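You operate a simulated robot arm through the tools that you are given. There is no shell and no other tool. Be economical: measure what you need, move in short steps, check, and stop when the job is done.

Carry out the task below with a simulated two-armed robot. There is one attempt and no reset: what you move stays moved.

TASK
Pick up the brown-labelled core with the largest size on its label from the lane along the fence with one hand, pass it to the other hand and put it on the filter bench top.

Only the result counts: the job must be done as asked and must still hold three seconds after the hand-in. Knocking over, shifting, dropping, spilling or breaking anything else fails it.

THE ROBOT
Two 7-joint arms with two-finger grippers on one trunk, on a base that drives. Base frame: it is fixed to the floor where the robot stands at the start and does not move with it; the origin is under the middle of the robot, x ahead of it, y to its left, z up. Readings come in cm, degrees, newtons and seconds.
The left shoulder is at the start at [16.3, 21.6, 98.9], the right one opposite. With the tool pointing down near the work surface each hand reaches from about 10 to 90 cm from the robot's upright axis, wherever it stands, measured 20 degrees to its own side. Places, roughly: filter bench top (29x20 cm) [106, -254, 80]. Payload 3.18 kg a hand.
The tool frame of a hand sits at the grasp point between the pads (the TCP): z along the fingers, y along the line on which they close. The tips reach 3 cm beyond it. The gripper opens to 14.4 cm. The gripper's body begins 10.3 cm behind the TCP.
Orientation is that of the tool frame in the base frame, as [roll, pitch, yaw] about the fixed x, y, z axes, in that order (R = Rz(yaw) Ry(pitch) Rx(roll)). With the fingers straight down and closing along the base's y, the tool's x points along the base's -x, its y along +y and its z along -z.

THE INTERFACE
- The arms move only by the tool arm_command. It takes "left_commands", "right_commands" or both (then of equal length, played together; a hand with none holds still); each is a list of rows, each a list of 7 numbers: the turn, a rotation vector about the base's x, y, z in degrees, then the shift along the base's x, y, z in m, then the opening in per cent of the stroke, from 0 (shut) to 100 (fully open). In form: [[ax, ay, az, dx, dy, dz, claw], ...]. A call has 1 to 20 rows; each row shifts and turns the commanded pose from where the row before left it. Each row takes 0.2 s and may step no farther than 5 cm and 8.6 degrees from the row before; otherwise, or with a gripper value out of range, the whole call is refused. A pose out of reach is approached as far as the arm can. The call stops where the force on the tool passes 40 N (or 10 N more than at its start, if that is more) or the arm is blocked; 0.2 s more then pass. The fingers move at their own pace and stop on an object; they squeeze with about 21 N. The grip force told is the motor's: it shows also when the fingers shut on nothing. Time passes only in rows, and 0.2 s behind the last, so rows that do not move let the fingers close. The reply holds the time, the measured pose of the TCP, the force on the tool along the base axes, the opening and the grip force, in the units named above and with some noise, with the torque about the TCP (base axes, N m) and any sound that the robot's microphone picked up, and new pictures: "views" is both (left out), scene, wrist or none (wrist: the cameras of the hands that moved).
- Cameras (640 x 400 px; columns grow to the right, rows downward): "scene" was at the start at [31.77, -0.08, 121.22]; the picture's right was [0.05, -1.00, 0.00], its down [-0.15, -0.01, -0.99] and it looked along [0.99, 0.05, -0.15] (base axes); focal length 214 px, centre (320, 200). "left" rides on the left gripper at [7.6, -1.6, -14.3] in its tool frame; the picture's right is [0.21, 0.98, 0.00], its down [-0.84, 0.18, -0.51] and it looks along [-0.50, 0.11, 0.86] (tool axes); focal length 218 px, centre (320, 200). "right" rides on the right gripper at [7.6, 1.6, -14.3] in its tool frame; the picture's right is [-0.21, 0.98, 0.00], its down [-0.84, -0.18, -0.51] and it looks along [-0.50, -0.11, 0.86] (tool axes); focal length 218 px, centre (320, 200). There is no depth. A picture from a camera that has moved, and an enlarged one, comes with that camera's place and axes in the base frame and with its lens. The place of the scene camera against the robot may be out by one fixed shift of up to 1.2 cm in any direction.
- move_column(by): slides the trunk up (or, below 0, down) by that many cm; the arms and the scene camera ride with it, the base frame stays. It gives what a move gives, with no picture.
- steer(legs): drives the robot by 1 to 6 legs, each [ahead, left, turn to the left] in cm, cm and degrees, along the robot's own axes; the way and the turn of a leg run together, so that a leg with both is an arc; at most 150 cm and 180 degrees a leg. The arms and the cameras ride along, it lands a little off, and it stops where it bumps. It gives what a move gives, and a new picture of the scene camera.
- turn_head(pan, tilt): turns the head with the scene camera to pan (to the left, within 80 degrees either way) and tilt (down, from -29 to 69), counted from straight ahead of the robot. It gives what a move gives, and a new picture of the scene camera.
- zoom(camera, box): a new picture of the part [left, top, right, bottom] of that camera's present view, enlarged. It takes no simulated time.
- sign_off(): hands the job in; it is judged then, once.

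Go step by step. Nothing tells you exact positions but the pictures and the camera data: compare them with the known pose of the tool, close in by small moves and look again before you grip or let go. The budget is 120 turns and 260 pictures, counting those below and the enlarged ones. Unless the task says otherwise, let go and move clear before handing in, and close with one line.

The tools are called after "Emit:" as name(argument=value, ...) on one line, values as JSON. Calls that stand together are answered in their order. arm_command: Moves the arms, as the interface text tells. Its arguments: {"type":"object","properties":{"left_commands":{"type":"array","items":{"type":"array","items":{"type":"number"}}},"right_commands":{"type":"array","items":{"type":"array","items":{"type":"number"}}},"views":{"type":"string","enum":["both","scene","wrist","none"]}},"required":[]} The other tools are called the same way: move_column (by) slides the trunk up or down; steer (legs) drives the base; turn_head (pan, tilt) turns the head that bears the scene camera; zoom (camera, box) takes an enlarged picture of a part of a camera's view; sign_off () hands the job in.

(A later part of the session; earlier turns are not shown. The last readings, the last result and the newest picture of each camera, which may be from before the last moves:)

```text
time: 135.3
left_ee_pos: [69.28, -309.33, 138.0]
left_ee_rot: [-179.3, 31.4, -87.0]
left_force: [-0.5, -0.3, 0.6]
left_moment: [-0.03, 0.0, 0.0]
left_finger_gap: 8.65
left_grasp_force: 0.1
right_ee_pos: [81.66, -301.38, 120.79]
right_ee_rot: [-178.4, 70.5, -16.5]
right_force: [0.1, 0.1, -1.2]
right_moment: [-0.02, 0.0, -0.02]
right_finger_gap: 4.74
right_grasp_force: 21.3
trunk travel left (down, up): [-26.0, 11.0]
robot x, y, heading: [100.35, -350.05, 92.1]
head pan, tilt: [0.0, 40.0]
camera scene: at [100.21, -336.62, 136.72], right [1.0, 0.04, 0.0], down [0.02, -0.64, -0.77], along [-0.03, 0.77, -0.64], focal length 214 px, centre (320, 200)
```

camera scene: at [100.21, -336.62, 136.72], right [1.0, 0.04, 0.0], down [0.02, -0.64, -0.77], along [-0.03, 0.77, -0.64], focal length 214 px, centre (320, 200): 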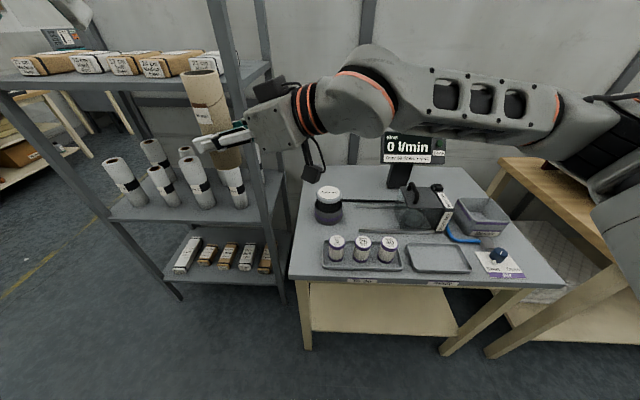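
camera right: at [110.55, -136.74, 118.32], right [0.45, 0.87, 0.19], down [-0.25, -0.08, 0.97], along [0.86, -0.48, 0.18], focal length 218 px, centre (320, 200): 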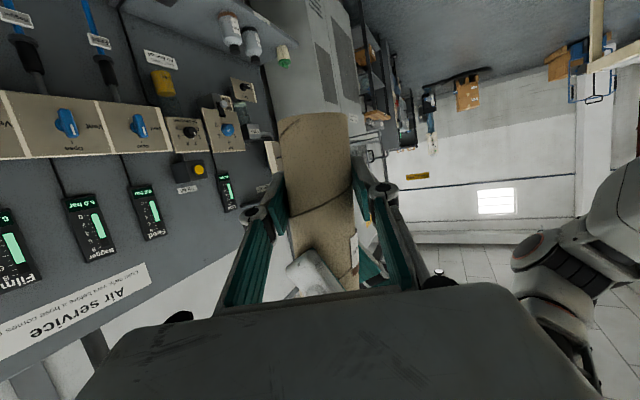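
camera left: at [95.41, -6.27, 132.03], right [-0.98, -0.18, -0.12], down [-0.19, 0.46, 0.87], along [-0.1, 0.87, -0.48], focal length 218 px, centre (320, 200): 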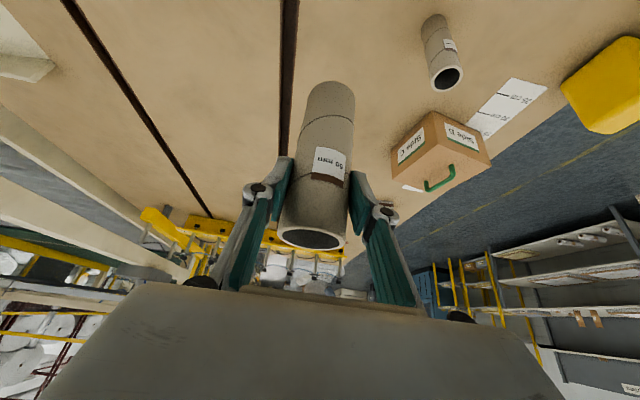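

This is the right bench. Its top spans y from -304 to -243, and the free patch is at the back left around (107, -255), behind a jar and a rod. My current low side grip would hit those things, so the right hand should hold the core from the top, leaning forward. I'll back up into free space and use the left hand for an intermediate hold while the right regrips.

Emit:
steer(legs=[[-40, 0, 0]])

Emit:
arm_command(right_commands=[[0, 0, 0, 0.03, 0, 0, 0], [0, 0, 0, 0.03, 0, 0, 0], [0, 0, 0, 0.03, 0, 0, 0], [0, 0, 0, 0.03, 0, 0, 0], [0, 0, 0, 0.03, 0, 0, 0], [0, 0, 0, 0, 0, 0, 0]], views="scene")

```text
time: 137.8
left_ee_pos: [70.65, -349.2, 138.02]
left_ee_rot: [-179.2, 31.5, -87.0]
left_force: [-0.6, 0.4, 0.2]
left_moment: [0.0, -0.01, 0.0]
left_finger_gap: 8.61
left_grasp_force: 0.1
right_ee_pos: [83.04, -341.25, 120.74]
right_ee_rot: [-178.3, 70.5, -16.5]
right_force: [0.3, -0.7, 0.0]
right_moment: [-0.01, -0.02, -0.02]
right_finger_gap: 4.77
right_grasp_force: 21.2
trunk travel left (down, up): [-26.0, 11.0]
robot x, y, heading: [102.1, -390.02, 92.4]
head pan, tilt: [0.0, 40.0]
camera scene: at [101.65, -376.5, 136.72], right [1.0, 0.04, 0.0], down [0.02, -0.64, -0.77], along [-0.03, 0.77, -0.64], focal length 214 px, centre (320, 200)
```

scene: 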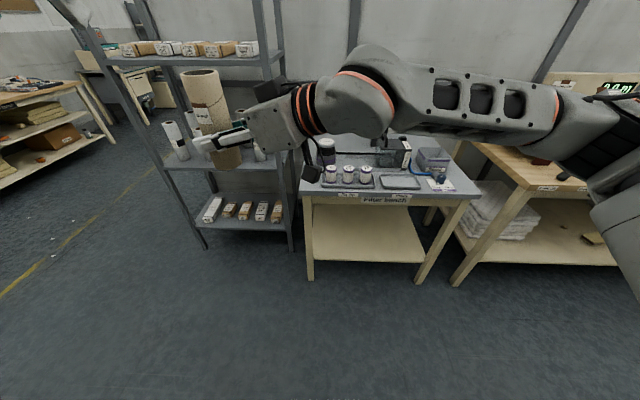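

```text
time: 139.2
left_ee_pos: [70.47, -349.17, 138.0]
left_ee_rot: [-179.1, 31.2, -87.0]
left_force: [0.3, 0.3, 0.2]
left_moment: [0.01, -0.05, -0.02]
left_finger_gap: 8.63
left_grasp_force: 0.0
right_ee_pos: [98.11, -341.33, 120.37]
right_ee_rot: [-178.4, 70.4, -16.4]
right_force: [-0.3, -0.6, -0.8]
right_moment: [0.02, -0.01, 0.05]
right_finger_gap: 4.78
right_grasp_force: 21.2
trunk travel left (down, up): [-26.0, 11.0]
robot x, y, heading: [101.94, -390.17, 92.2]
head pan, tilt: [0.0, 40.0]
camera scene: at [101.56, -376.44, 136.71], right [1.0, 0.04, 0.0], down [0.02, -0.64, -0.77], along [-0.03, 0.77, -0.64], focal length 214 px, centre (320, 200)
```

scene: 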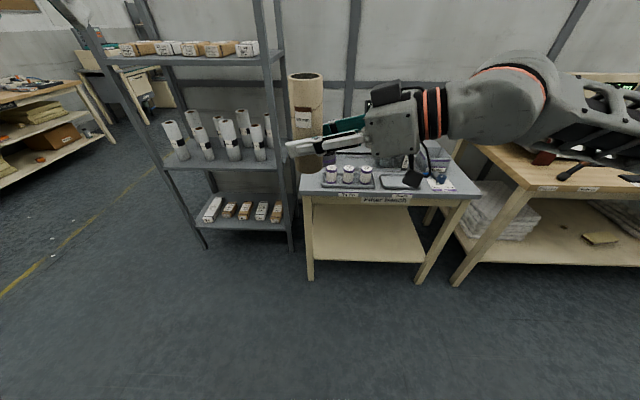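

The table is labelled "Filter bench". I'll now tip the left hand toward horizontal, lower it to the upper-mid height of the core and yaw it to point right.

Emit:
arm_command(left_commands=[[7.4, 0.26, 0, 0, 0, -0.02, 70], [7.4, 0.26, 0, 0, 0, -0.02, 80], [7.4, 0.26, 0, 0, 0, -0.02, 90], [7.4, 0.26, 0, 0, 0, -0.02, 100], [7.4, 0.26, 0, 0, 0, -0.02, 100], [7.4, 0.26, 0, 0, 0, -0.02, 100], [0, 0, -8.3, 0, 0, 0, 100], [0, 0, -8.3, 0, 0, 0, 100], [0, 0, -8.3, 0, 0, 0, 100], [0, 0, -8.3, 0, 0, 0, 100], [0, 0, -8.3, 0, 0, 0, 100], [0, 0, -8.3, 0, 0, 0, 100], [0, 0, -8.3, 0, 0, 0, 100], [0, 0, -8.3, 0, 0, 0, 100], [0, 0, -8.3, 0, 0, 0, 100], [0, 0, 0, 0, 0, 0, 100]], views="both")

```text
time: 142.6
left_ee_pos: [80.68, -345.99, 132.28]
left_ee_rot: [-168.3, 77.4, -128.1]
left_force: [-0.1, -0.1, 0.3]
left_moment: [0.02, 0.02, -0.01]
left_finger_gap: 14.4
left_grasp_force: 0.2
left hand out of reach, approached as far as the arm can: row 5, 6, 11, 12, 13, 14, 15
right_ee_pos: [98.28, -341.34, 120.33]
right_ee_rot: [-178.5, 70.5, -16.6]
right_force: [0.9, -0.6, 0.0]
right_moment: [-0.03, 0.02, 0.02]
right_finger_gap: 4.75
right_grasp_force: 21.0
trunk travel left (down, up): [-26.0, 11.0]
robot x, y, heading: [101.8, -390.01, 92.1]
head pan, tilt: [0.0, 40.0]
camera scene: at [101.65, -376.43, 136.71], right [1.0, 0.04, 0.0], down [0.02, -0.64, -0.77], along [-0.03, 0.77, -0.64], focal length 214 px, centre (320, 200)
camera left: at [69.93, -357.67, 128.0], right [-0.66, 0.71, -0.25], down [-0.38, -0.04, 0.92], along [0.64, 0.71, 0.29], focal length 218 px, centre (320, 200)
```

scene: 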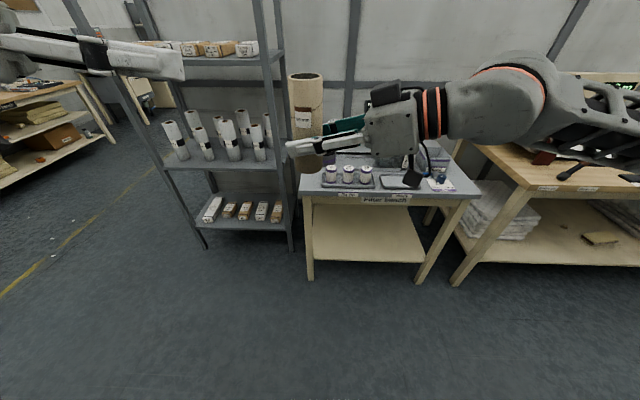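
left: 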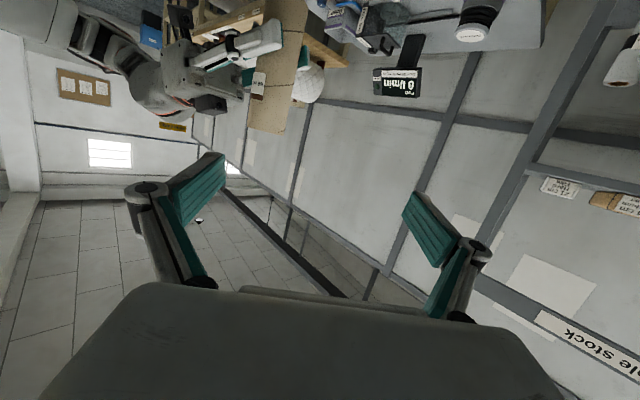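

The left hand reached about 50° of yaw with a 12° dip, which is usable. I'll move it to a stand-off on its own approach line, at the upper-mid height of the core.

Emit:
arm_command(left_commands=[[0, 0, 0, 0.022, -0.014, -0.02, 100], [0, 0, 0, 0.023, -0.014, -0.02, 100], [0, 0, 0, 0.023, -0.015, -0.021, 100], [0, 0, 0, 0, 0, 0, 100]], views="both")

```text
time: 143.6
left_ee_pos: [86.77, -347.27, 128.66]
left_ee_rot: [-168.3, 77.3, -128.3]
left_force: [0.0, 0.3, 0.7]
left_moment: [0.03, -0.02, -0.01]
left_finger_gap: 14.4
left_grasp_force: 0.1
left hand out of reach, approached as far as the arm can: row 2, 3
right_ee_pos: [98.37, -341.48, 120.35]
right_ee_rot: [-178.4, 70.5, -16.5]
right_force: [-1.1, -0.3, -0.5]
right_moment: [-0.01, -0.01, -0.01]
right_finger_gap: 4.76
right_grasp_force: 21.5
trunk travel left (down, up): [-26.0, 11.0]
robot x, y, heading: [102.38, -390.17, 92.0]
head pan, tilt: [0.0, 40.0]
camera scene: at [101.6, -376.49, 136.72], right [1.0, 0.04, 0.0], down [0.02, -0.64, -0.77], along [-0.03, 0.77, -0.64], focal length 214 px, centre (320, 200)
camera left: at [75.98, -358.91, 124.33], right [-0.66, 0.71, -0.25], down [-0.38, -0.03, 0.92], along [0.64, 0.71, 0.29], focal length 218 px, centre (320, 200)
```

scene: 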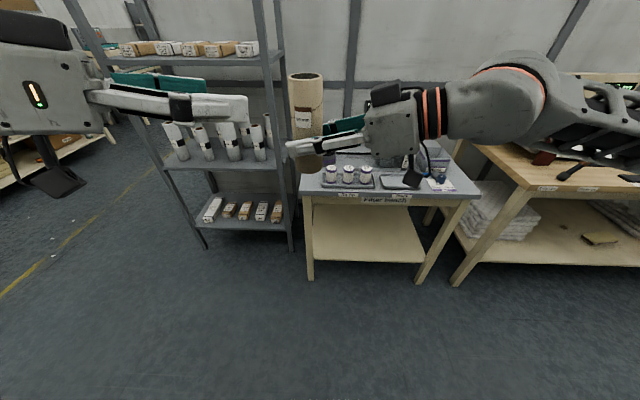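
left: 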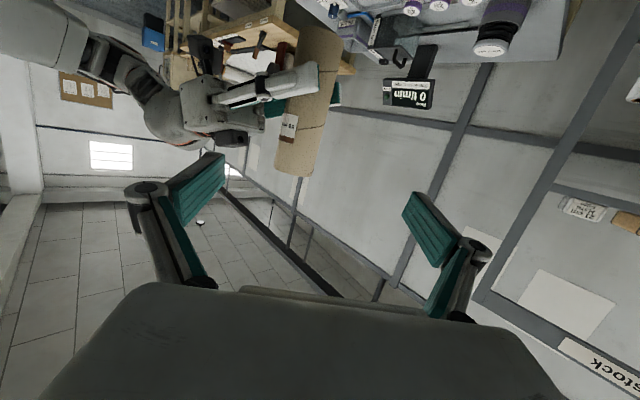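

The left arm is at its limit there, so I'll bring the core to it instead. First I align the core with the left hand's approach line and narrow the left opening.

Emit:
arm_command(left_commands=[[0, 0, 0, 0, 0, 0, 80], [0, 0, 0, 0, 0, 0, 68], [0, 0, 0, 0, 0, 0, 68], [0, 0, 0, 0, 0, 0, 68], [0, 0, 0, 0, 0, 0, 68]], right_commands=[[0, 0, 0, -0.01, 0.012, 0.013, 0], [0, 0, 0, -0.01, 0.012, 0.012, 0], [0, 0, 0, -0.024, -0.02, 0, 0], [0, 0, 0, -0.024, -0.02, 0, 0], [0, 0, 0, 0, 0, 0, 0]], views="both")

```text
time: 144.8
left_ee_pos: [86.77, -347.16, 128.53]
left_ee_rot: [-168.4, 77.3, -128.3]
left_force: [1.1, -0.3, -0.9]
left_moment: [-0.01, -0.02, 0.0]
left_finger_gap: 9.79
left_grasp_force: 0.1
right_ee_pos: [91.42, -342.68, 122.88]
right_ee_rot: [-178.6, 70.4, -16.6]
right_force: [0.2, 0.1, -1.1]
right_moment: [0.0, -0.01, 0.0]
right_finger_gap: 4.78
right_grasp_force: 20.7
trunk travel left (down, up): [-26.0, 11.0]
robot x, y, heading: [101.81, -389.93, 92.1]
head pan, tilt: [0.0, 40.0]
camera scene: at [101.71, -376.45, 136.72], right [1.0, 0.04, 0.0], down [0.02, -0.64, -0.77], along [-0.03, 0.77, -0.64], focal length 214 px, centre (320, 200)
camera right: at [106.29, -349.23, 120.51], right [-0.37, -0.91, 0.19], down [0.24, 0.1, 0.97], along [-0.9, 0.4, 0.18], focal length 218 px, centre (320, 200)
camera left: at [76.06, -358.86, 124.34], right [-0.66, 0.71, -0.25], down [-0.38, -0.03, 0.92], along [0.65, 0.71, 0.29], focal length 218 px, centre (320, 200)
```

scene: 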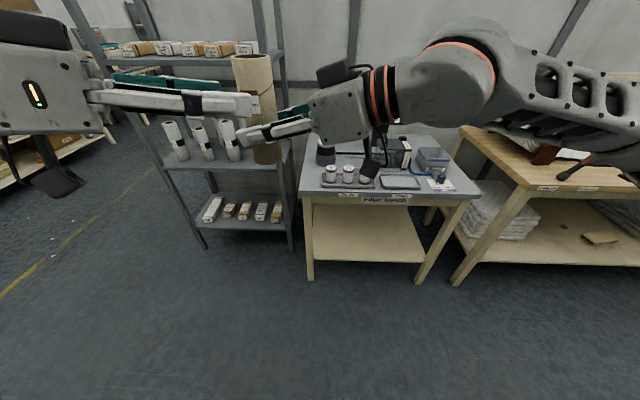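
right: 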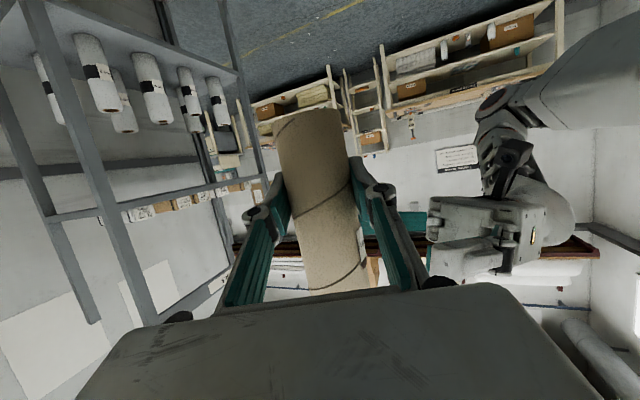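
left: 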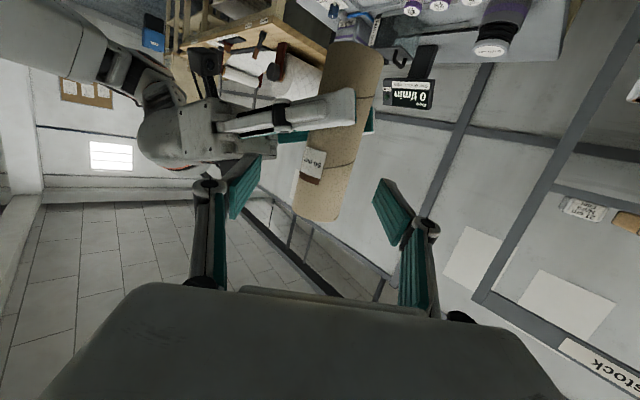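

The core is almost on the line. The last 6.5 cm brings it into the left fingers.

Emit:
arm_command(right_commands=[[0, 0, 0, -0.016, -0.015, 0, 0], [0, 0, 0, -0.016, -0.015, 0, 0], [0, 0, 0, -0.0145, -0.0145, 0, 0], [0, 0, 0, 0, 0, 0, 0]], views="both")

Emit:
zoom(camera="scene", box=[80, 20, 380, 200])

```text
time: 145.8
left_ee_pos: [86.74, -347.05, 128.52]
left_ee_rot: [-168.4, 77.3, -128.2]
left_force: [0.0, -1.1, -0.4]
left_moment: [0.02, 0.0, 0.01]
left_finger_gap: 9.79
left_grasp_force: 0.1
right_ee_pos: [86.71, -347.14, 123.03]
right_ee_rot: [-178.6, 70.5, -16.5]
right_force: [-0.8, 0.5, 0.3]
right_moment: [0.02, -0.01, -0.03]
right_finger_gap: 4.77
right_grasp_force: 20.9
trunk travel left (down, up): [-26.0, 11.0]
robot x, y, heading: [101.85, -390.06, 92.4]
head pan, tilt: [0.0, 40.0]
camera scene: at [101.7, -376.43, 136.71], right [1.0, 0.04, 0.0], down [0.02, -0.64, -0.77], along [-0.03, 0.77, -0.64], focal length 214 px, centre (320, 200)
camera right: at [101.58, -353.51, 120.79], right [-0.37, -0.91, 0.19], down [0.24, 0.1, 0.97], along [-0.9, 0.4, 0.18], focal length 218 px, centre (320, 200)
```

scene: 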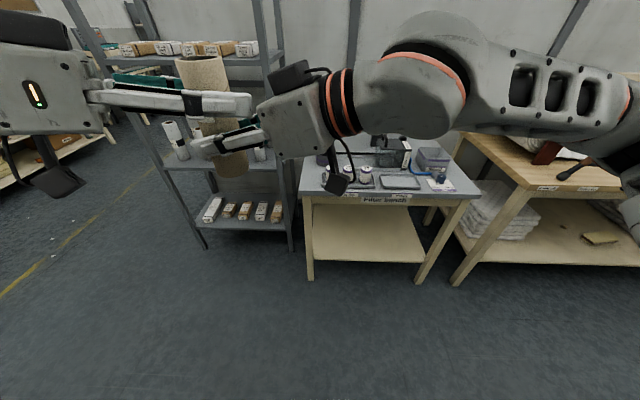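
right: 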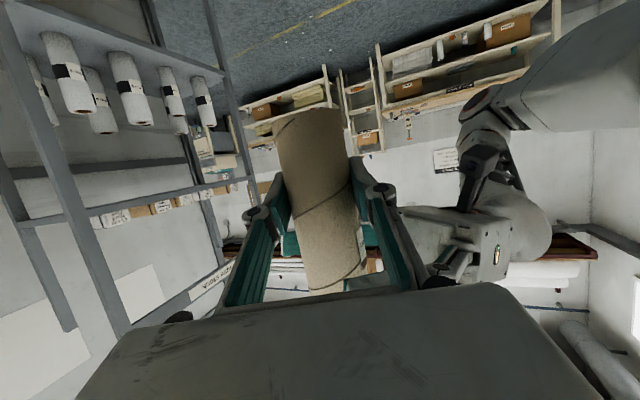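

```text
2.13 times, centred on (230, 110) of scene
camera zoom: at [101.7, -376.43, 136.71], right [1.0, 0.04, 0.0], down [0.02, -0.64, -0.77], along [-0.03, 0.77, -0.64], focal length 458 px, centre (512, 392)
```

zoom: 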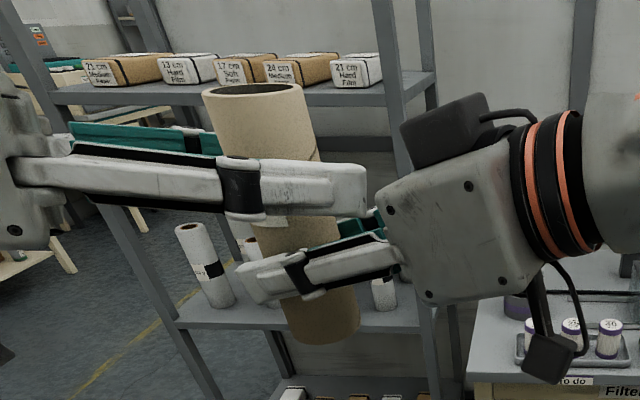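

The core lies between the left fingers and they are clear of the right hand. I'll close the left gripper.

Emit:
arm_command(left_commands=[[0, 0, 0, 0, 0, 0, 50], [0, 0, 0, 0, 0, 0, 40], [0, 0, 0, 0, 0, 0, 34], [0, 0, 0, 0, 0, 0, 20], [0, 0, 0, 0, 0, 0, 0], [0, 0, 0, 0, 0, 0, 0]], views="none")

```text
time: 147.2
left_ee_pos: [86.76, -347.15, 128.63]
left_ee_rot: [-168.5, 77.2, -128.2]
left_force: [-14.2, 15.9, 0.5]
left_moment: [0.53, 0.72, -0.18]
left_finger_gap: 4.89
left_grasp_force: 21.1
right_ee_pos: [86.76, -347.26, 123.06]
right_ee_rot: [-178.5, 70.2, -16.3]
right_force: [14.4, -16.6, -0.5]
right_moment: [0.39, 0.14, 0.14]
right_finger_gap: 4.77
right_grasp_force: 21.3
trunk travel left (down, up): [-26.0, 11.0]
robot x, y, heading: [101.55, -390.27, 92.3]
head pan, tilt: [0.0, 40.0]
```

Both hands hold the core again. I'll open the right gripper and withdraw it straight back, horizontally.

Emit:
arm_command(right_commands=[[0, 0, 0, 0, 0, 0, 45], [0, 0, 0, 0, 0, 0, 60], [0, 0, 0, 0, 0, 0, 65], [0, 0, 0, 0.019, -0.006, -0.003, 65], [0, 0, 0, 0.029, -0.0085, -0.003, 65], [0, 0, 0, 0.029, -0.0085, 0, 65], [0, 0, 0, 0.029, -0.0085, 0, 65], [0, 0, 0, 0.029, -0.0085, 0, 65], [0, 0, 0, 0.029, 0, 0, 65], [0, 0, 0, 0, 0, 0, 65]], views="both")

```text
time: 149.4
left_ee_pos: [86.59, -347.02, 128.55]
left_ee_rot: [-168.2, 77.3, -128.2]
left_force: [0.8, 0.1, 0.6]
left_moment: [-0.01, 0.04, 0.0]
left_finger_gap: 4.71
left_grasp_force: 21.6
right_ee_pos: [102.67, -351.41, 122.47]
right_ee_rot: [-178.5, 70.3, -16.5]
right_force: [-0.5, 0.0, 0.4]
right_moment: [0.0, -0.01, 0.0]
right_finger_gap: 9.31
right_grasp_force: 0.0
trunk travel left (down, up): [-26.0, 11.0]
robot x, y, heading: [101.86, -390.31, 92.1]
head pan, tilt: [0.0, 40.0]
camera scene: at [101.57, -376.43, 136.71], right [1.0, 0.04, 0.0], down [0.02, -0.64, -0.77], along [-0.03, 0.77, -0.64], focal length 214 px, centre (320, 200)
camera right: at [117.61, -357.87, 120.23], right [-0.37, -0.91, 0.19], down [0.24, 0.1, 0.97], along [-0.9, 0.4, 0.18], focal length 218 px, centre (320, 200)
```

scene: 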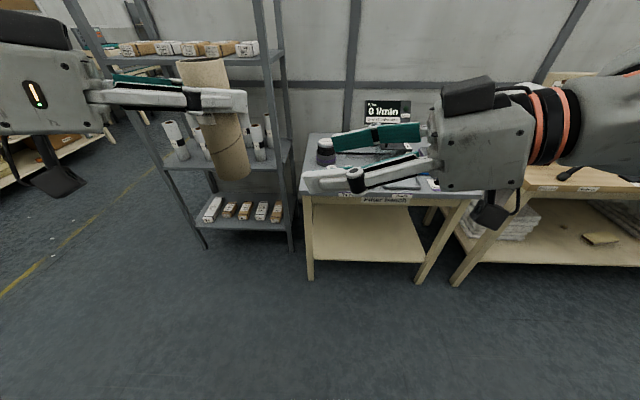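
right: 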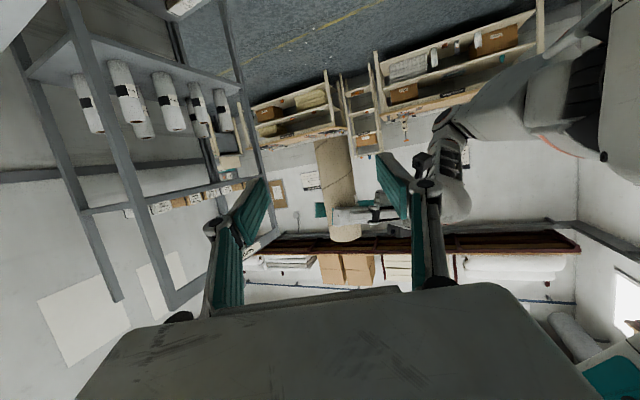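

The left hand holds the core alone at mid-height. I'll move it forward and down a bit, giving the right hand space to come over the top without nearing the head.

Emit:
arm_command(left_commands=[[0, 0, 0, 0, 0.02, -0.02, 0], [0, 0, 0, 0, 0.025, -0.025, 0], [0, 0, 0, 0, 0.025, -0.025, 0], [0, 0, 0, 0, 0.025, -0.025, 0], [0, 0, 0, 0, 0.015, -0.015, 0], [0, 0, 0, 0, 0, 0, 0]], views="none")

```text
time: 150.8
left_ee_pos: [86.72, -336.11, 117.44]
left_ee_rot: [-168.4, 77.3, -128.1]
left_force: [0.8, -0.4, 0.2]
left_moment: [-0.02, 0.04, 0.04]
left_finger_gap: 4.72
left_grasp_force: 21.2
right_ee_pos: [102.83, -351.45, 122.61]
right_ee_rot: [-178.5, 70.3, -16.5]
right_force: [-0.3, -0.2, 0.2]
right_moment: [-0.01, -0.03, 0.01]
right_finger_gap: 9.37
right_grasp_force: 0.0
trunk travel left (down, up): [-26.0, 11.0]
robot x, y, heading: [101.72, -389.92, 92.1]
head pan, tilt: [0.0, 40.0]
```

The core is now at about (86.7, -336.1), with its top near z 122. I'll rotate the right hand to a 30° forward lean with its closing axis across the left fingers, rising as it turns.

Emit:
arm_command(right_commands=[[0, 0, 0, 0.02, 0, 0.03, 68], [0, 0, 0, 0.01, 0, 0.04, 68], [-2.27, -7.67, 0, 0, 0, 0.03, 68], [-2.27, -7.67, 0, 0, 0, 0.03, 68], [-2.27, -7.67, 0, 0, 0, 0.02, 68], [-2.27, -7.67, 0, 0, 0, 0, 68], [-2.27, -7.67, 0, 0, 0, 0, 68], [0, 0, -8.3, 0, 0.01, 0, 68], [0, 0, -8.3, 0, 0.01, 0, 68], [0, 0, -8.3, 0, 0.01, 0, 68], [0, 0, -8.3, 0, 0.01, 0, 68], [0, 0, 0, 0, 0, 0, 68]], views="both")

```text
time: 153.4
left_ee_pos: [86.75, -336.05, 117.48]
left_ee_rot: [-168.4, 77.3, -128.1]
left_force: [-0.2, 0.0, -0.5]
left_moment: [0.05, 0.0, 0.04]
left_finger_gap: 4.7
left_grasp_force: 21.0
right_ee_pos: [105.79, -347.45, 130.69]
right_ee_rot: [-178.6, 67.8, -50.0]
right_force: [1.0, 0.2, 0.2]
right_moment: [0.01, 0.01, 0.0]
right_finger_gap: 9.81
right_grasp_force: 0.1
right hand out of reach, approached as far as the arm can: row 3, 4, 5, 6, 7
trunk travel left (down, up): [-26.0, 11.0]
robot x, y, heading: [101.69, -390.33, 91.9]
head pan, tilt: [0.0, 40.0]
camera scene: at [101.72, -376.43, 136.71], right [1.0, 0.04, 0.0], down [0.02, -0.64, -0.77], along [-0.03, 0.77, -0.64], focal length 214 px, centre (320, 200)
camera right: at [114.8, -360.83, 129.02], right [-0.81, -0.55, 0.18], down [0.23, -0.01, 0.97], along [-0.53, 0.83, 0.13], focal length 218 px, centre (320, 200)
```

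scene: 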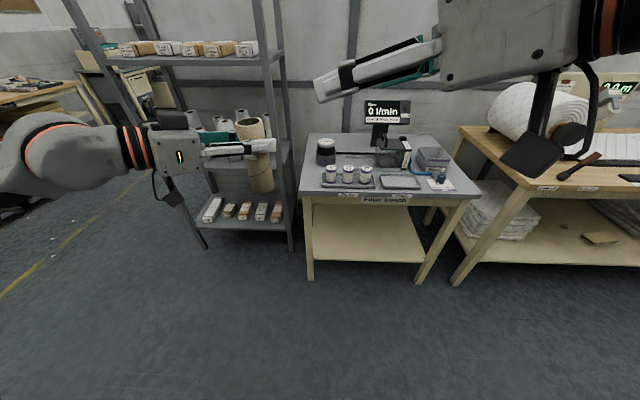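
right: 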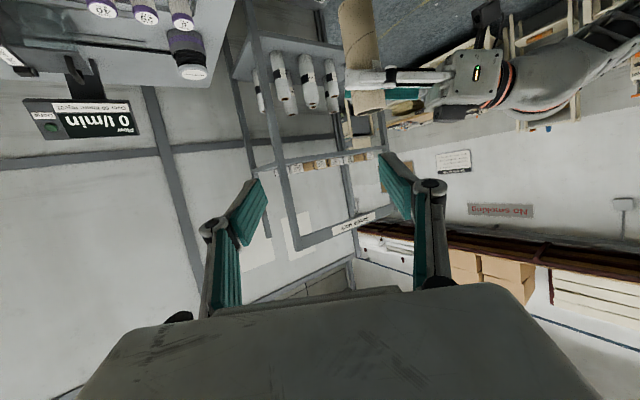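

The yaw worked, but the un-tip needs more room. I'll move the right hand further forward and outward, then rotate it down there.

Emit:
arm_command(right_commands=[[0, 0, 0, 0.015, 0.04, 0, 68], [0, 0, 0, 0.015, 0.04, 0, 68], [0, 0, 0, 0.015, 0.04, 0, 68], [0, 0, 0, 0.01, 0.03, 0, 68], [-6.13, -5.14, 0, 0, 0.01, 0, 68], [-6.13, -5.14, 0, 0, 0.01, 0, 68], [-6.13, -5.14, 0, 0, 0, 0, 68], [-6.13, -5.14, 0, 0, 0, 0, 68], [-6.13, -5.14, 0, 0, 0, 0, 68], [0, 0, 0, 0, 0, 0, 68]], views="both")

```text
time: 155.6
left_ee_pos: [86.79, -336.02, 117.44]
left_ee_rot: [-168.3, 77.3, -128.1]
left_force: [0.5, 0.0, 0.8]
left_moment: [-0.03, 0.0, -0.03]
left_finger_gap: 4.71
left_grasp_force: 21.1
right_ee_pos: [111.32, -330.38, 130.55]
right_ee_rot: [-178.7, 47.6, -49.9]
right_force: [0.6, -0.2, -0.2]
right_moment: [0.01, -0.02, 0.01]
right_finger_gap: 9.79
right_grasp_force: 0.0
right hand out of reach, approached as far as the arm can: row 7, 8, 9
trunk travel left (down, up): [-26.0, 11.0]
robot x, y, heading: [101.74, -390.14, 91.7]
head pan, tilt: [0.0, 40.0]
camera scene: at [101.66, -376.43, 136.71], right [1.0, 0.04, 0.0], down [0.02, -0.64, -0.77], along [-0.03, 0.77, -0.64], focal length 214 px, centre (320, 200)
camera right: at [120.02, -343.5, 134.47], right [-0.85, -0.51, 0.14], down [0.01, 0.25, 0.97], along [-0.53, 0.82, -0.21], focal length 218 px, centre (320, 200)
```

scene: 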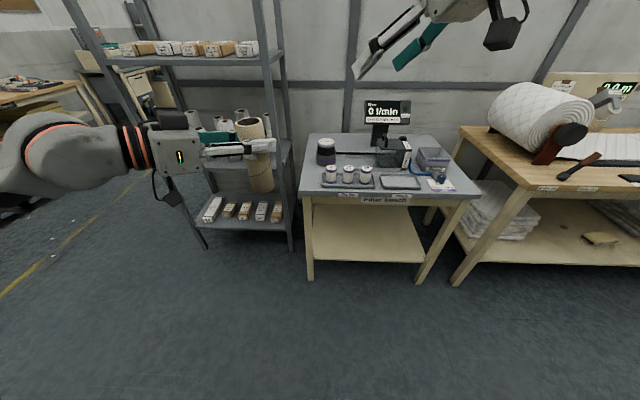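
right: 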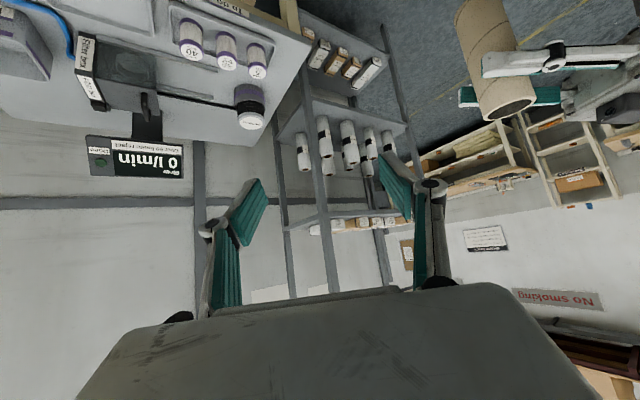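

A 47° lean is enough for placing, as it clears the jar and rod. I'll lower and advance the left hand with the core so the right hand's approach sits comfortably within reach.

Emit:
arm_command(left_commands=[[0, 0, 0, 0, 0.02, -0.025, 0], [0, 0, 0, 0, 0.02, -0.025, 0], [0, 0, 0, 0, 0.02, -0.025, 0], [0, 0, 0, 0, 0.02, -0.025, 0], [0, 0, 0, 0, 0, -0.025, 0], [0, 0, 0, 0, 0, 0, 0]], right_commands=[[0, 0, 0, 0, 0, 0, 68], [0, 0, 0, 0, 0, -0.02, 68], [0, 0, 0, -0.02, 0, -0.03, 68], [0, 0, 0, -0.02, -0.01, -0.03, 68], [0, 0, 0, -0.02, -0.01, -0.03, 68], [0, 0, 0, 0, 0, 0, 68]], views="both")

```text
time: 157.0
left_ee_pos: [86.63, -328.22, 105.31]
left_ee_rot: [-168.6, 77.4, -128.3]
left_force: [-0.3, 0.3, -0.6]
left_moment: [-0.03, 0.02, 0.03]
left_finger_gap: 4.71
left_grasp_force: 20.8
right_ee_pos: [105.64, -332.15, 119.95]
right_ee_rot: [-178.6, 47.8, -49.9]
right_force: [-0.2, 0.2, 0.0]
right_moment: [0.0, 0.02, -0.01]
right_finger_gap: 9.79
right_grasp_force: 0.0
trunk travel left (down, up): [-26.0, 11.0]
robot x, y, heading: [101.65, -390.03, 91.8]
head pan, tilt: [0.0, 40.0]
camera scene: at [101.72, -376.48, 136.73], right [1.0, 0.04, 0.0], down [0.02, -0.64, -0.77], along [-0.03, 0.77, -0.64], focal length 214 px, centre (320, 200)
camera right: at [114.26, -345.36, 123.76], right [-0.85, -0.51, 0.14], down [0.01, 0.25, 0.97], along [-0.53, 0.82, -0.21], focal length 218 px, centre (320, 200)
camera left: at [76.05, -339.95, 100.93], right [-0.66, 0.71, -0.25], down [-0.38, -0.04, 0.92], along [0.64, 0.71, 0.29], focal length 218 px, centre (320, 200)
```

scene: 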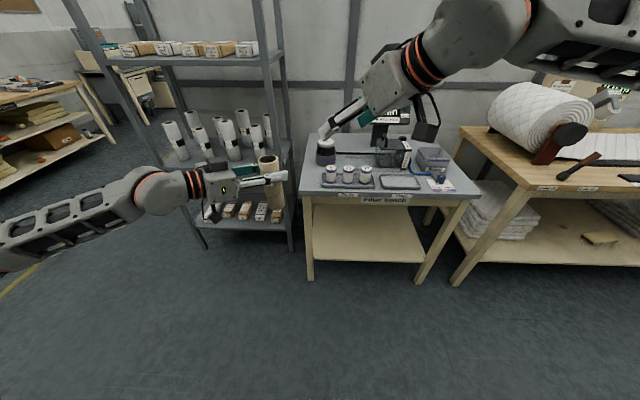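
right: 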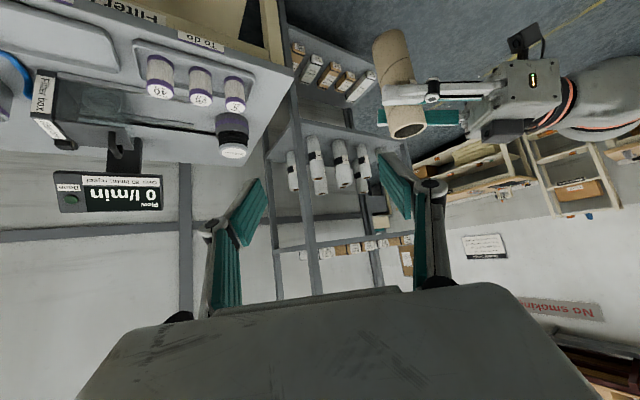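
left: 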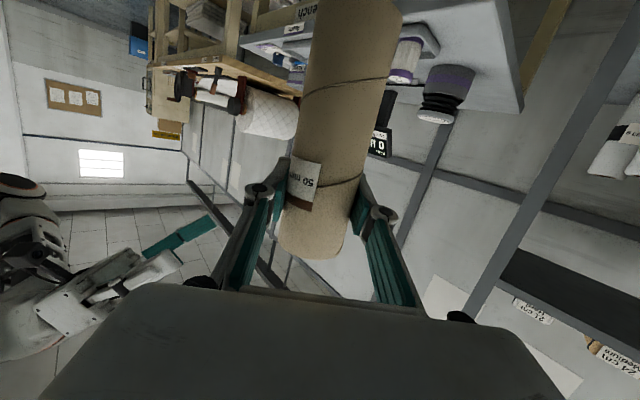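

Good. I'll move the right hand to its stand-off above the core on its approach axis.

Emit:
arm_command(right_commands=[[0, 0, 0, -0.031, -0.01, -0.006, 68], [0, 0, 0, -0.031, -0.01, -0.006, 68], [0, 0, 0, -0.031, -0.01, -0.007, 68], [0, 0, 0, -0.03, -0.01, -0.007, 68], [0, 0, 0, 0, 0, 0, 68]], views="both")

```text
time: 158.2
left_ee_pos: [86.74, -328.25, 105.21]
left_ee_rot: [-168.4, 77.4, -128.2]
left_force: [0.5, 0.4, 0.9]
left_moment: [0.0, 0.02, 0.04]
left_finger_gap: 4.71
left_grasp_force: 20.6
right_ee_pos: [93.02, -336.16, 116.99]
right_ee_rot: [-178.7, 47.7, -50.0]
right_force: [0.4, 0.0, -0.1]
right_moment: [0.02, 0.02, 0.01]
right_finger_gap: 9.79
right_grasp_force: 0.0
trunk travel left (down, up): [-26.0, 11.0]
robot x, y, heading: [101.98, -390.09, 92.1]
head pan, tilt: [0.0, 40.0]
camera scene: at [101.72, -376.43, 136.71], right [1.0, 0.04, 0.0], down [0.02, -0.64, -0.77], along [-0.03, 0.77, -0.64], focal length 214 px, centre (320, 200)
camera right: at [101.63, -349.37, 121.03], right [-0.85, -0.51, 0.14], down [0.01, 0.25, 0.97], along [-0.53, 0.82, -0.21], focal length 218 px, centre (320, 200)
```

scene: 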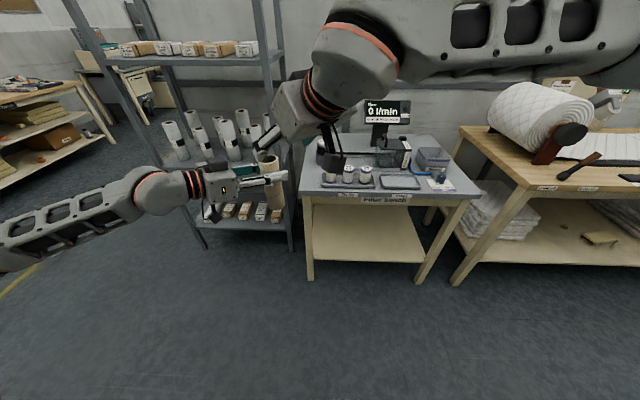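
right: 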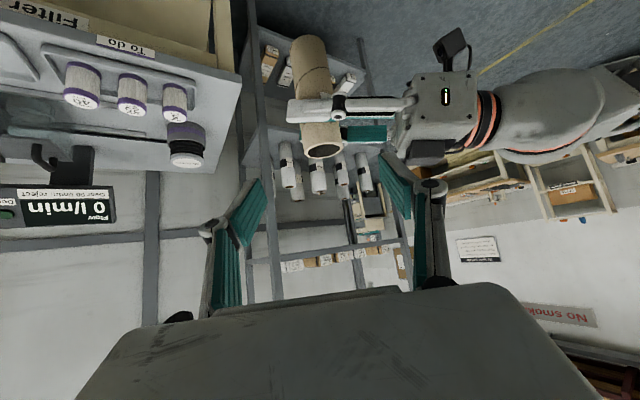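

The core is well aligned with the right fingers. I'll advance two thirds of the way and look.

Emit:
arm_command(right_commands=[[0, 0, 0, -0.0105, 0.0131, -0.016, 68], [0, 0, 0, -0.0105, 0.0131, -0.016, 68], [0, 0, 0, -0.0105, 0.0131, -0.016, 68], [0, 0, 0, -0.0105, 0.0131, -0.016, 68], [0, 0, 0, 0, 0, 0, 68]], views="both")

Emit:
zoom(camera="scene", box=[150, 60, 400, 240])

```text
time: 159.4
left_ee_pos: [86.69, -328.33, 105.2]
left_ee_rot: [-168.4, 77.4, -128.3]
left_force: [0.2, -0.6, -0.8]
left_moment: [0.01, 0.01, 0.0]
left_finger_gap: 4.71
left_grasp_force: 20.9
right_ee_pos: [88.79, -331.07, 110.95]
right_ee_rot: [-178.6, 47.7, -49.9]
right_force: [-0.4, -0.3, 0.4]
right_moment: [-0.04, -0.01, 0.0]
right_finger_gap: 9.8
right_grasp_force: 0.1
trunk travel left (down, up): [-26.0, 11.0]
robot x, y, heading: [101.52, -390.32, 92.1]
head pan, tilt: [0.0, 40.0]
camera scene: at [101.68, -376.48, 136.72], right [1.0, 0.04, 0.0], down [0.02, -0.64, -0.77], along [-0.03, 0.77, -0.64], focal length 214 px, centre (320, 200)
camera right: at [97.39, -344.23, 114.8], right [-0.85, -0.51, 0.14], down [0.01, 0.25, 0.97], along [-0.53, 0.82, -0.21], focal length 218 px, centre (320, 200)
```

scene: 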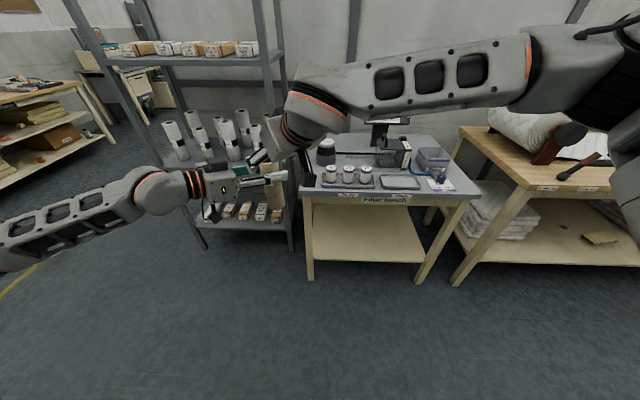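
right: 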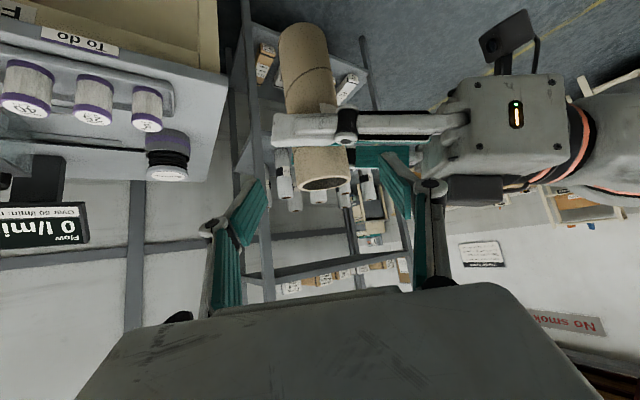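

```text
2.22 times, centred on (275, 150) of scene
camera zoom: at [101.68, -376.48, 136.72], right [1.0, 0.04, 0.0], down [0.02, -0.64, -0.77], along [-0.03, 0.77, -0.64], focal length 477 px, centre (420, 311)
```

zoom: 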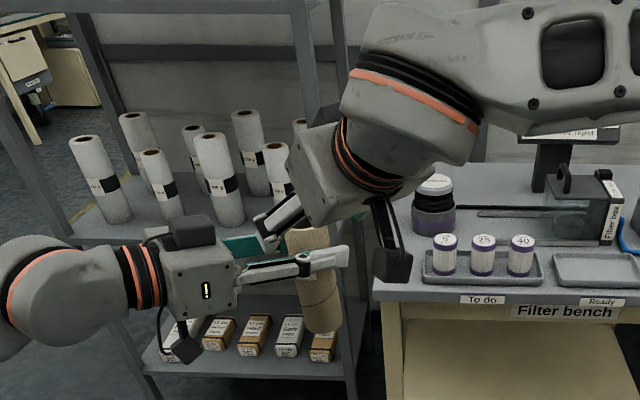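

Clearances look fine. I'll narrow the right opening slightly and finish the approach.

Emit:
arm_command(right_commands=[[0, 0, 0, 0, 0, 0, 57], [0, 0, 0, -0.007, 0.009, -0.011, 57], [0, 0, 0, -0.007, 0.009, -0.011, 57], [0, 0, 0, -0.006, 0.008, -0.01, 57], [0, 0, 0, 0, 0, 0, 57]], views="both")

```text
time: 160.6
left_ee_pos: [86.73, -328.29, 105.24]
left_ee_rot: [-168.4, 77.4, -128.2]
left_force: [-0.3, 0.1, 0.5]
left_moment: [-0.01, 0.0, -0.01]
left_finger_gap: 4.74
left_grasp_force: 21.0
right_ee_pos: [86.82, -328.46, 107.58]
right_ee_rot: [-178.6, 47.6, -49.9]
right_force: [0.1, 0.5, -0.4]
right_moment: [0.0, 0.0, 0.0]
right_finger_gap: 8.2
right_grasp_force: 0.0
trunk travel left (down, up): [-26.0, 11.0]
robot x, y, heading: [101.59, -390.15, 91.9]
head pan, tilt: [0.0, 40.0]
camera scene: at [101.67, -376.47, 136.72], right [1.0, 0.04, 0.0], down [0.02, -0.64, -0.77], along [-0.03, 0.77, -0.64], focal length 214 px, centre (320, 200)
camera right: at [95.44, -341.69, 111.58], right [-0.85, -0.51, 0.14], down [0.01, 0.25, 0.97], along [-0.53, 0.82, -0.21], focal length 218 px, centre (320, 200)
```

scene: 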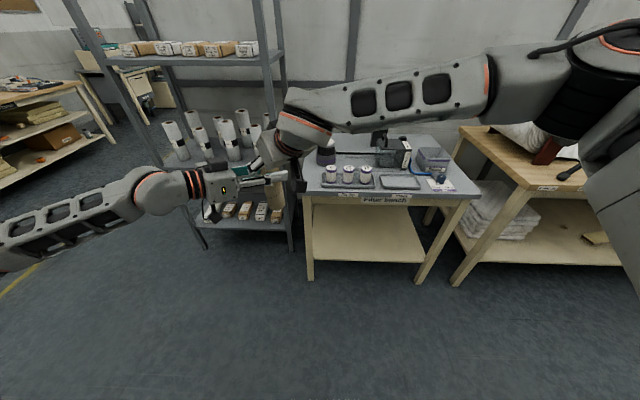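
right: 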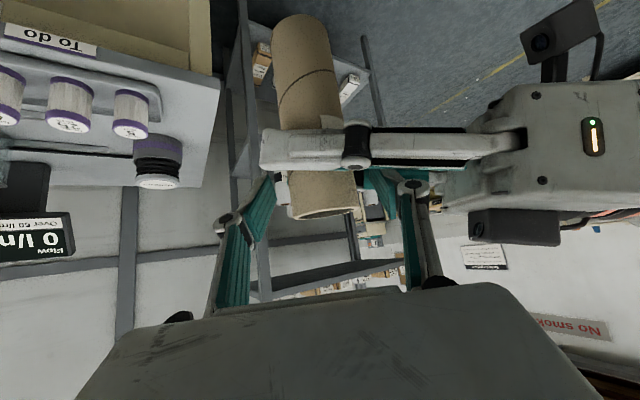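

The right fingers straddle the core's top between the left fingers. I'll close them.

Emit:
arm_command(right_commands=[[0, 0, 0, 0, 0, 0, 45], [0, 0, 0, 0, 0, 0, 38], [0, 0, 0, 0, 0, 0, 33], [0, 0, 0, 0, 0, 0, 20], [0, 0, 0, 0, 0, 0, 0], [0, 0, 0, 0, 0, 0, 0]], views="wrist")

```text
time: 162.0
left_ee_pos: [86.78, -328.26, 105.15]
left_ee_rot: [-168.2, 77.4, -128.1]
left_force: [10.8, 9.3, -1.6]
left_moment: [0.08, -0.03, -0.09]
left_finger_gap: 4.73
left_grasp_force: 21.1
right_ee_pos: [86.54, -328.58, 107.53]
right_ee_rot: [-178.8, 47.8, -49.8]
right_force: [-11.2, -10.1, 0.4]
right_moment: [-0.3, 0.27, 0.14]
right_finger_gap: 4.77
right_grasp_force: 21.3
trunk travel left (down, up): [-26.0, 11.0]
robot x, y, heading: [101.72, -390.19, 92.3]
head pan, tilt: [0.0, 40.0]
camera right: at [95.36, -341.79, 111.59], right [-0.85, -0.51, 0.14], down [0.01, 0.25, 0.97], along [-0.53, 0.82, -0.21], focal length 218 px, centre (320, 200)
```

right: 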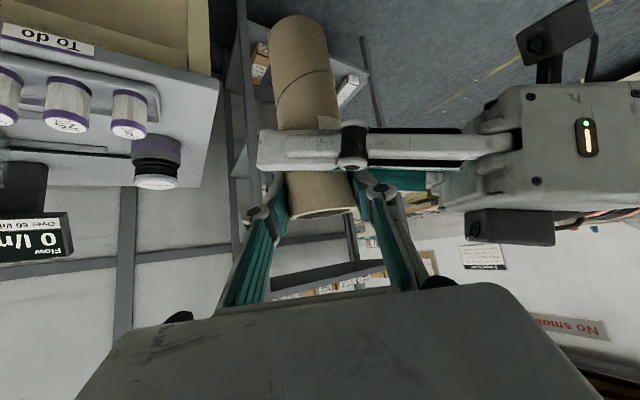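

A solid grip at 4.77 cm. I'll release with the left hand and withdraw it along its axis.

Emit:
arm_command(left_commands=[[0, 0, 0, 0, 0, 0, 42], [0, 0, 0, 0, 0, 0, 52], [0, 0, 0, 0, 0, 0, 60], [0, 0, 0, -0.015, -0.0125, -0.003, 60], [0, 0, 0, -0.019, -0.016, -0.003, 60], [0, 0, 0, -0.023, -0.019, -0.003, 60], [0, 0, 0, -0.023, -0.019, -0.003, 60], [0, 0, 0, -0.023, -0.019, 0, 60], [0, 0, 0, -0.03, -0.015, 0, 60], [0, 0, 0, -0.04, 0, 0, 60], [0, 0, 0, 0, 0, 0, 60]], views="both")

```text
time: 164.4
left_ee_pos: [69.96, -336.76, 102.76]
left_ee_rot: [-168.3, 77.6, -128.2]
left_force: [0.4, -0.5, -0.3]
left_moment: [0.01, -0.02, 0.03]
left_finger_gap: 8.64
left_grasp_force: 0.0
left hand out of reach, approached as far as the arm can: row 10
right_ee_pos: [86.83, -328.58, 107.77]
right_ee_rot: [-178.6, 47.8, -49.9]
right_force: [0.0, 0.2, 0.0]
right_moment: [0.0, -0.01, 0.01]
right_finger_gap: 4.75
right_grasp_force: 20.7
trunk travel left (down, up): [-26.0, 11.0]
robot x, y, heading: [102.01, -390.12, 92.3]
head pan, tilt: [0.0, 40.0]
camera scene: at [101.7, -376.51, 136.73], right [1.0, 0.04, 0.0], down [0.02, -0.64, -0.77], along [-0.03, 0.77, -0.64], focal length 214 px, centre (320, 200)
camera left: at [59.3, -348.42, 98.4], right [-0.66, 0.71, -0.25], down [-0.39, -0.04, 0.92], along [0.64, 0.71, 0.3], focal length 218 px, centre (320, 200)
```

scene: 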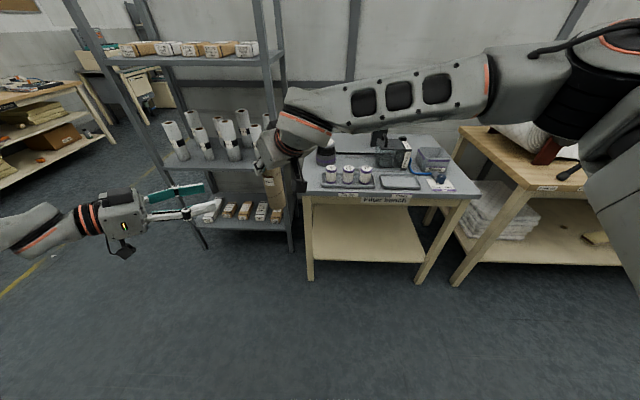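
left: 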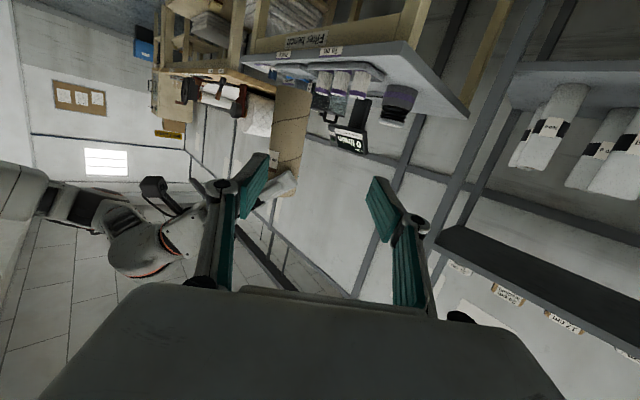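

The right hand now holds the core from the top and the left is free. Before driving in, I'll swing the right hand to point straight ahead, further right and higher, and pull the left hand back from the rack side.

Emit:
arm_command(right_commands=[[0, 0, -4, 0.028, 0, 0.012, 0], [0, 0, -4, 0.028, 0, 0.012, 0], [0, 0, -4, 0.028, 0, 0.012, 0], [0, 0, -4, 0.028, 0, 0.012, 0], [0, 0, -4, 0.028, 0, 0.012, 0], [0, 0, -4, 0.028, 0, 0.012, 0], [0, 0, -4, 0.028, 0, 0.012, 0], [0, 0, -4, 0.028, 0, 0.012, 0], [0, 0, -4, 0.028, 0, 0.012, 0], [0, 0, 0, 0, 0, 0, 0]], left_commands=[[0, 0, 0, 0, -0.02, 0.02, 60], [0, 0, 0, 0, -0.02, 0.02, 60], [0, 0, 0, 0, -0.02, 0.02, 60], [0, 0, 0, 0, -0.02, 0.02, 60], [0, 0, 0, 0, -0.02, 0.02, 60], [0, 0, 0, 0, 0, 0, 60], [0, 0, 0, 0, 0, 0, 60], [0, 0, 0, 0, 0, 0, 60], [0, 0, 0, 0, 0, 0, 60], [0, 0, 0, 0, 0, 0, 60]], views="both")

```text
time: 166.6
left_ee_pos: [76.19, -339.2, 106.12]
left_ee_rot: [-168.2, 77.6, -127.9]
left_force: [0.2, -0.4, -0.3]
left_moment: [0.02, -0.02, -0.04]
left_finger_gap: 8.66
left_grasp_force: 0.1
left hand out of reach, approached as far as the arm can: row 1, 2, 3, 4, 5
right_ee_pos: [111.89, -328.28, 118.27]
right_ee_rot: [-178.6, 47.7, -85.9]
right_force: [0.8, 0.0, -0.5]
right_moment: [0.0, 0.01, -0.03]
right_finger_gap: 4.78
right_grasp_force: 21.1
trunk travel left (down, up): [-26.0, 11.0]
robot x, y, heading: [101.65, -390.03, 92.2]
head pan, tilt: [0.0, 40.0]
camera scene: at [101.61, -376.42, 136.71], right [1.0, 0.04, 0.0], down [0.02, -0.64, -0.77], along [-0.03, 0.77, -0.64], focal length 214 px, centre (320, 200)
camera right: at [111.2, -344.0, 122.25], right [-0.99, 0.09, 0.14], down [0.15, 0.2, 0.97], along [0.06, 0.98, -0.21], focal length 218 px, centre (320, 200)
camera left: at [65.45, -350.87, 101.83], right [-0.66, 0.71, -0.25], down [-0.38, -0.04, 0.92], along [0.64, 0.71, 0.3], focal length 218 px, centre (320, 200)
```

scene: 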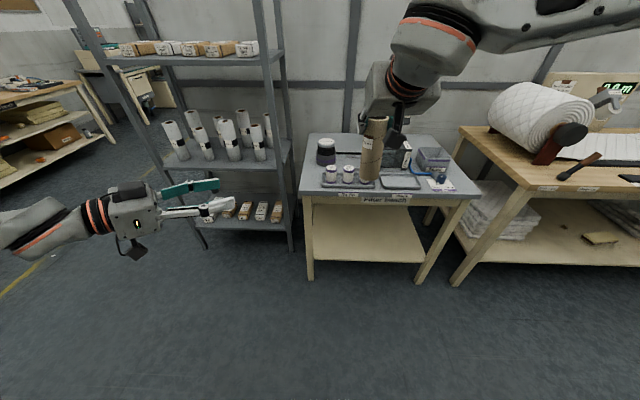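
right: 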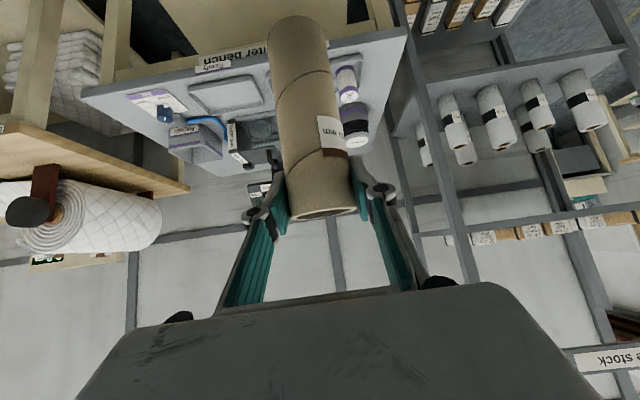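
left: 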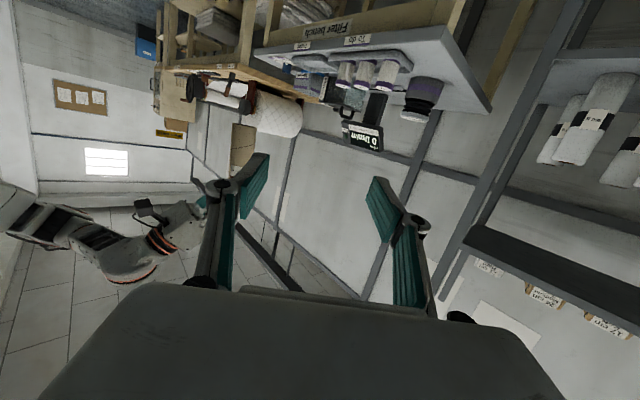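

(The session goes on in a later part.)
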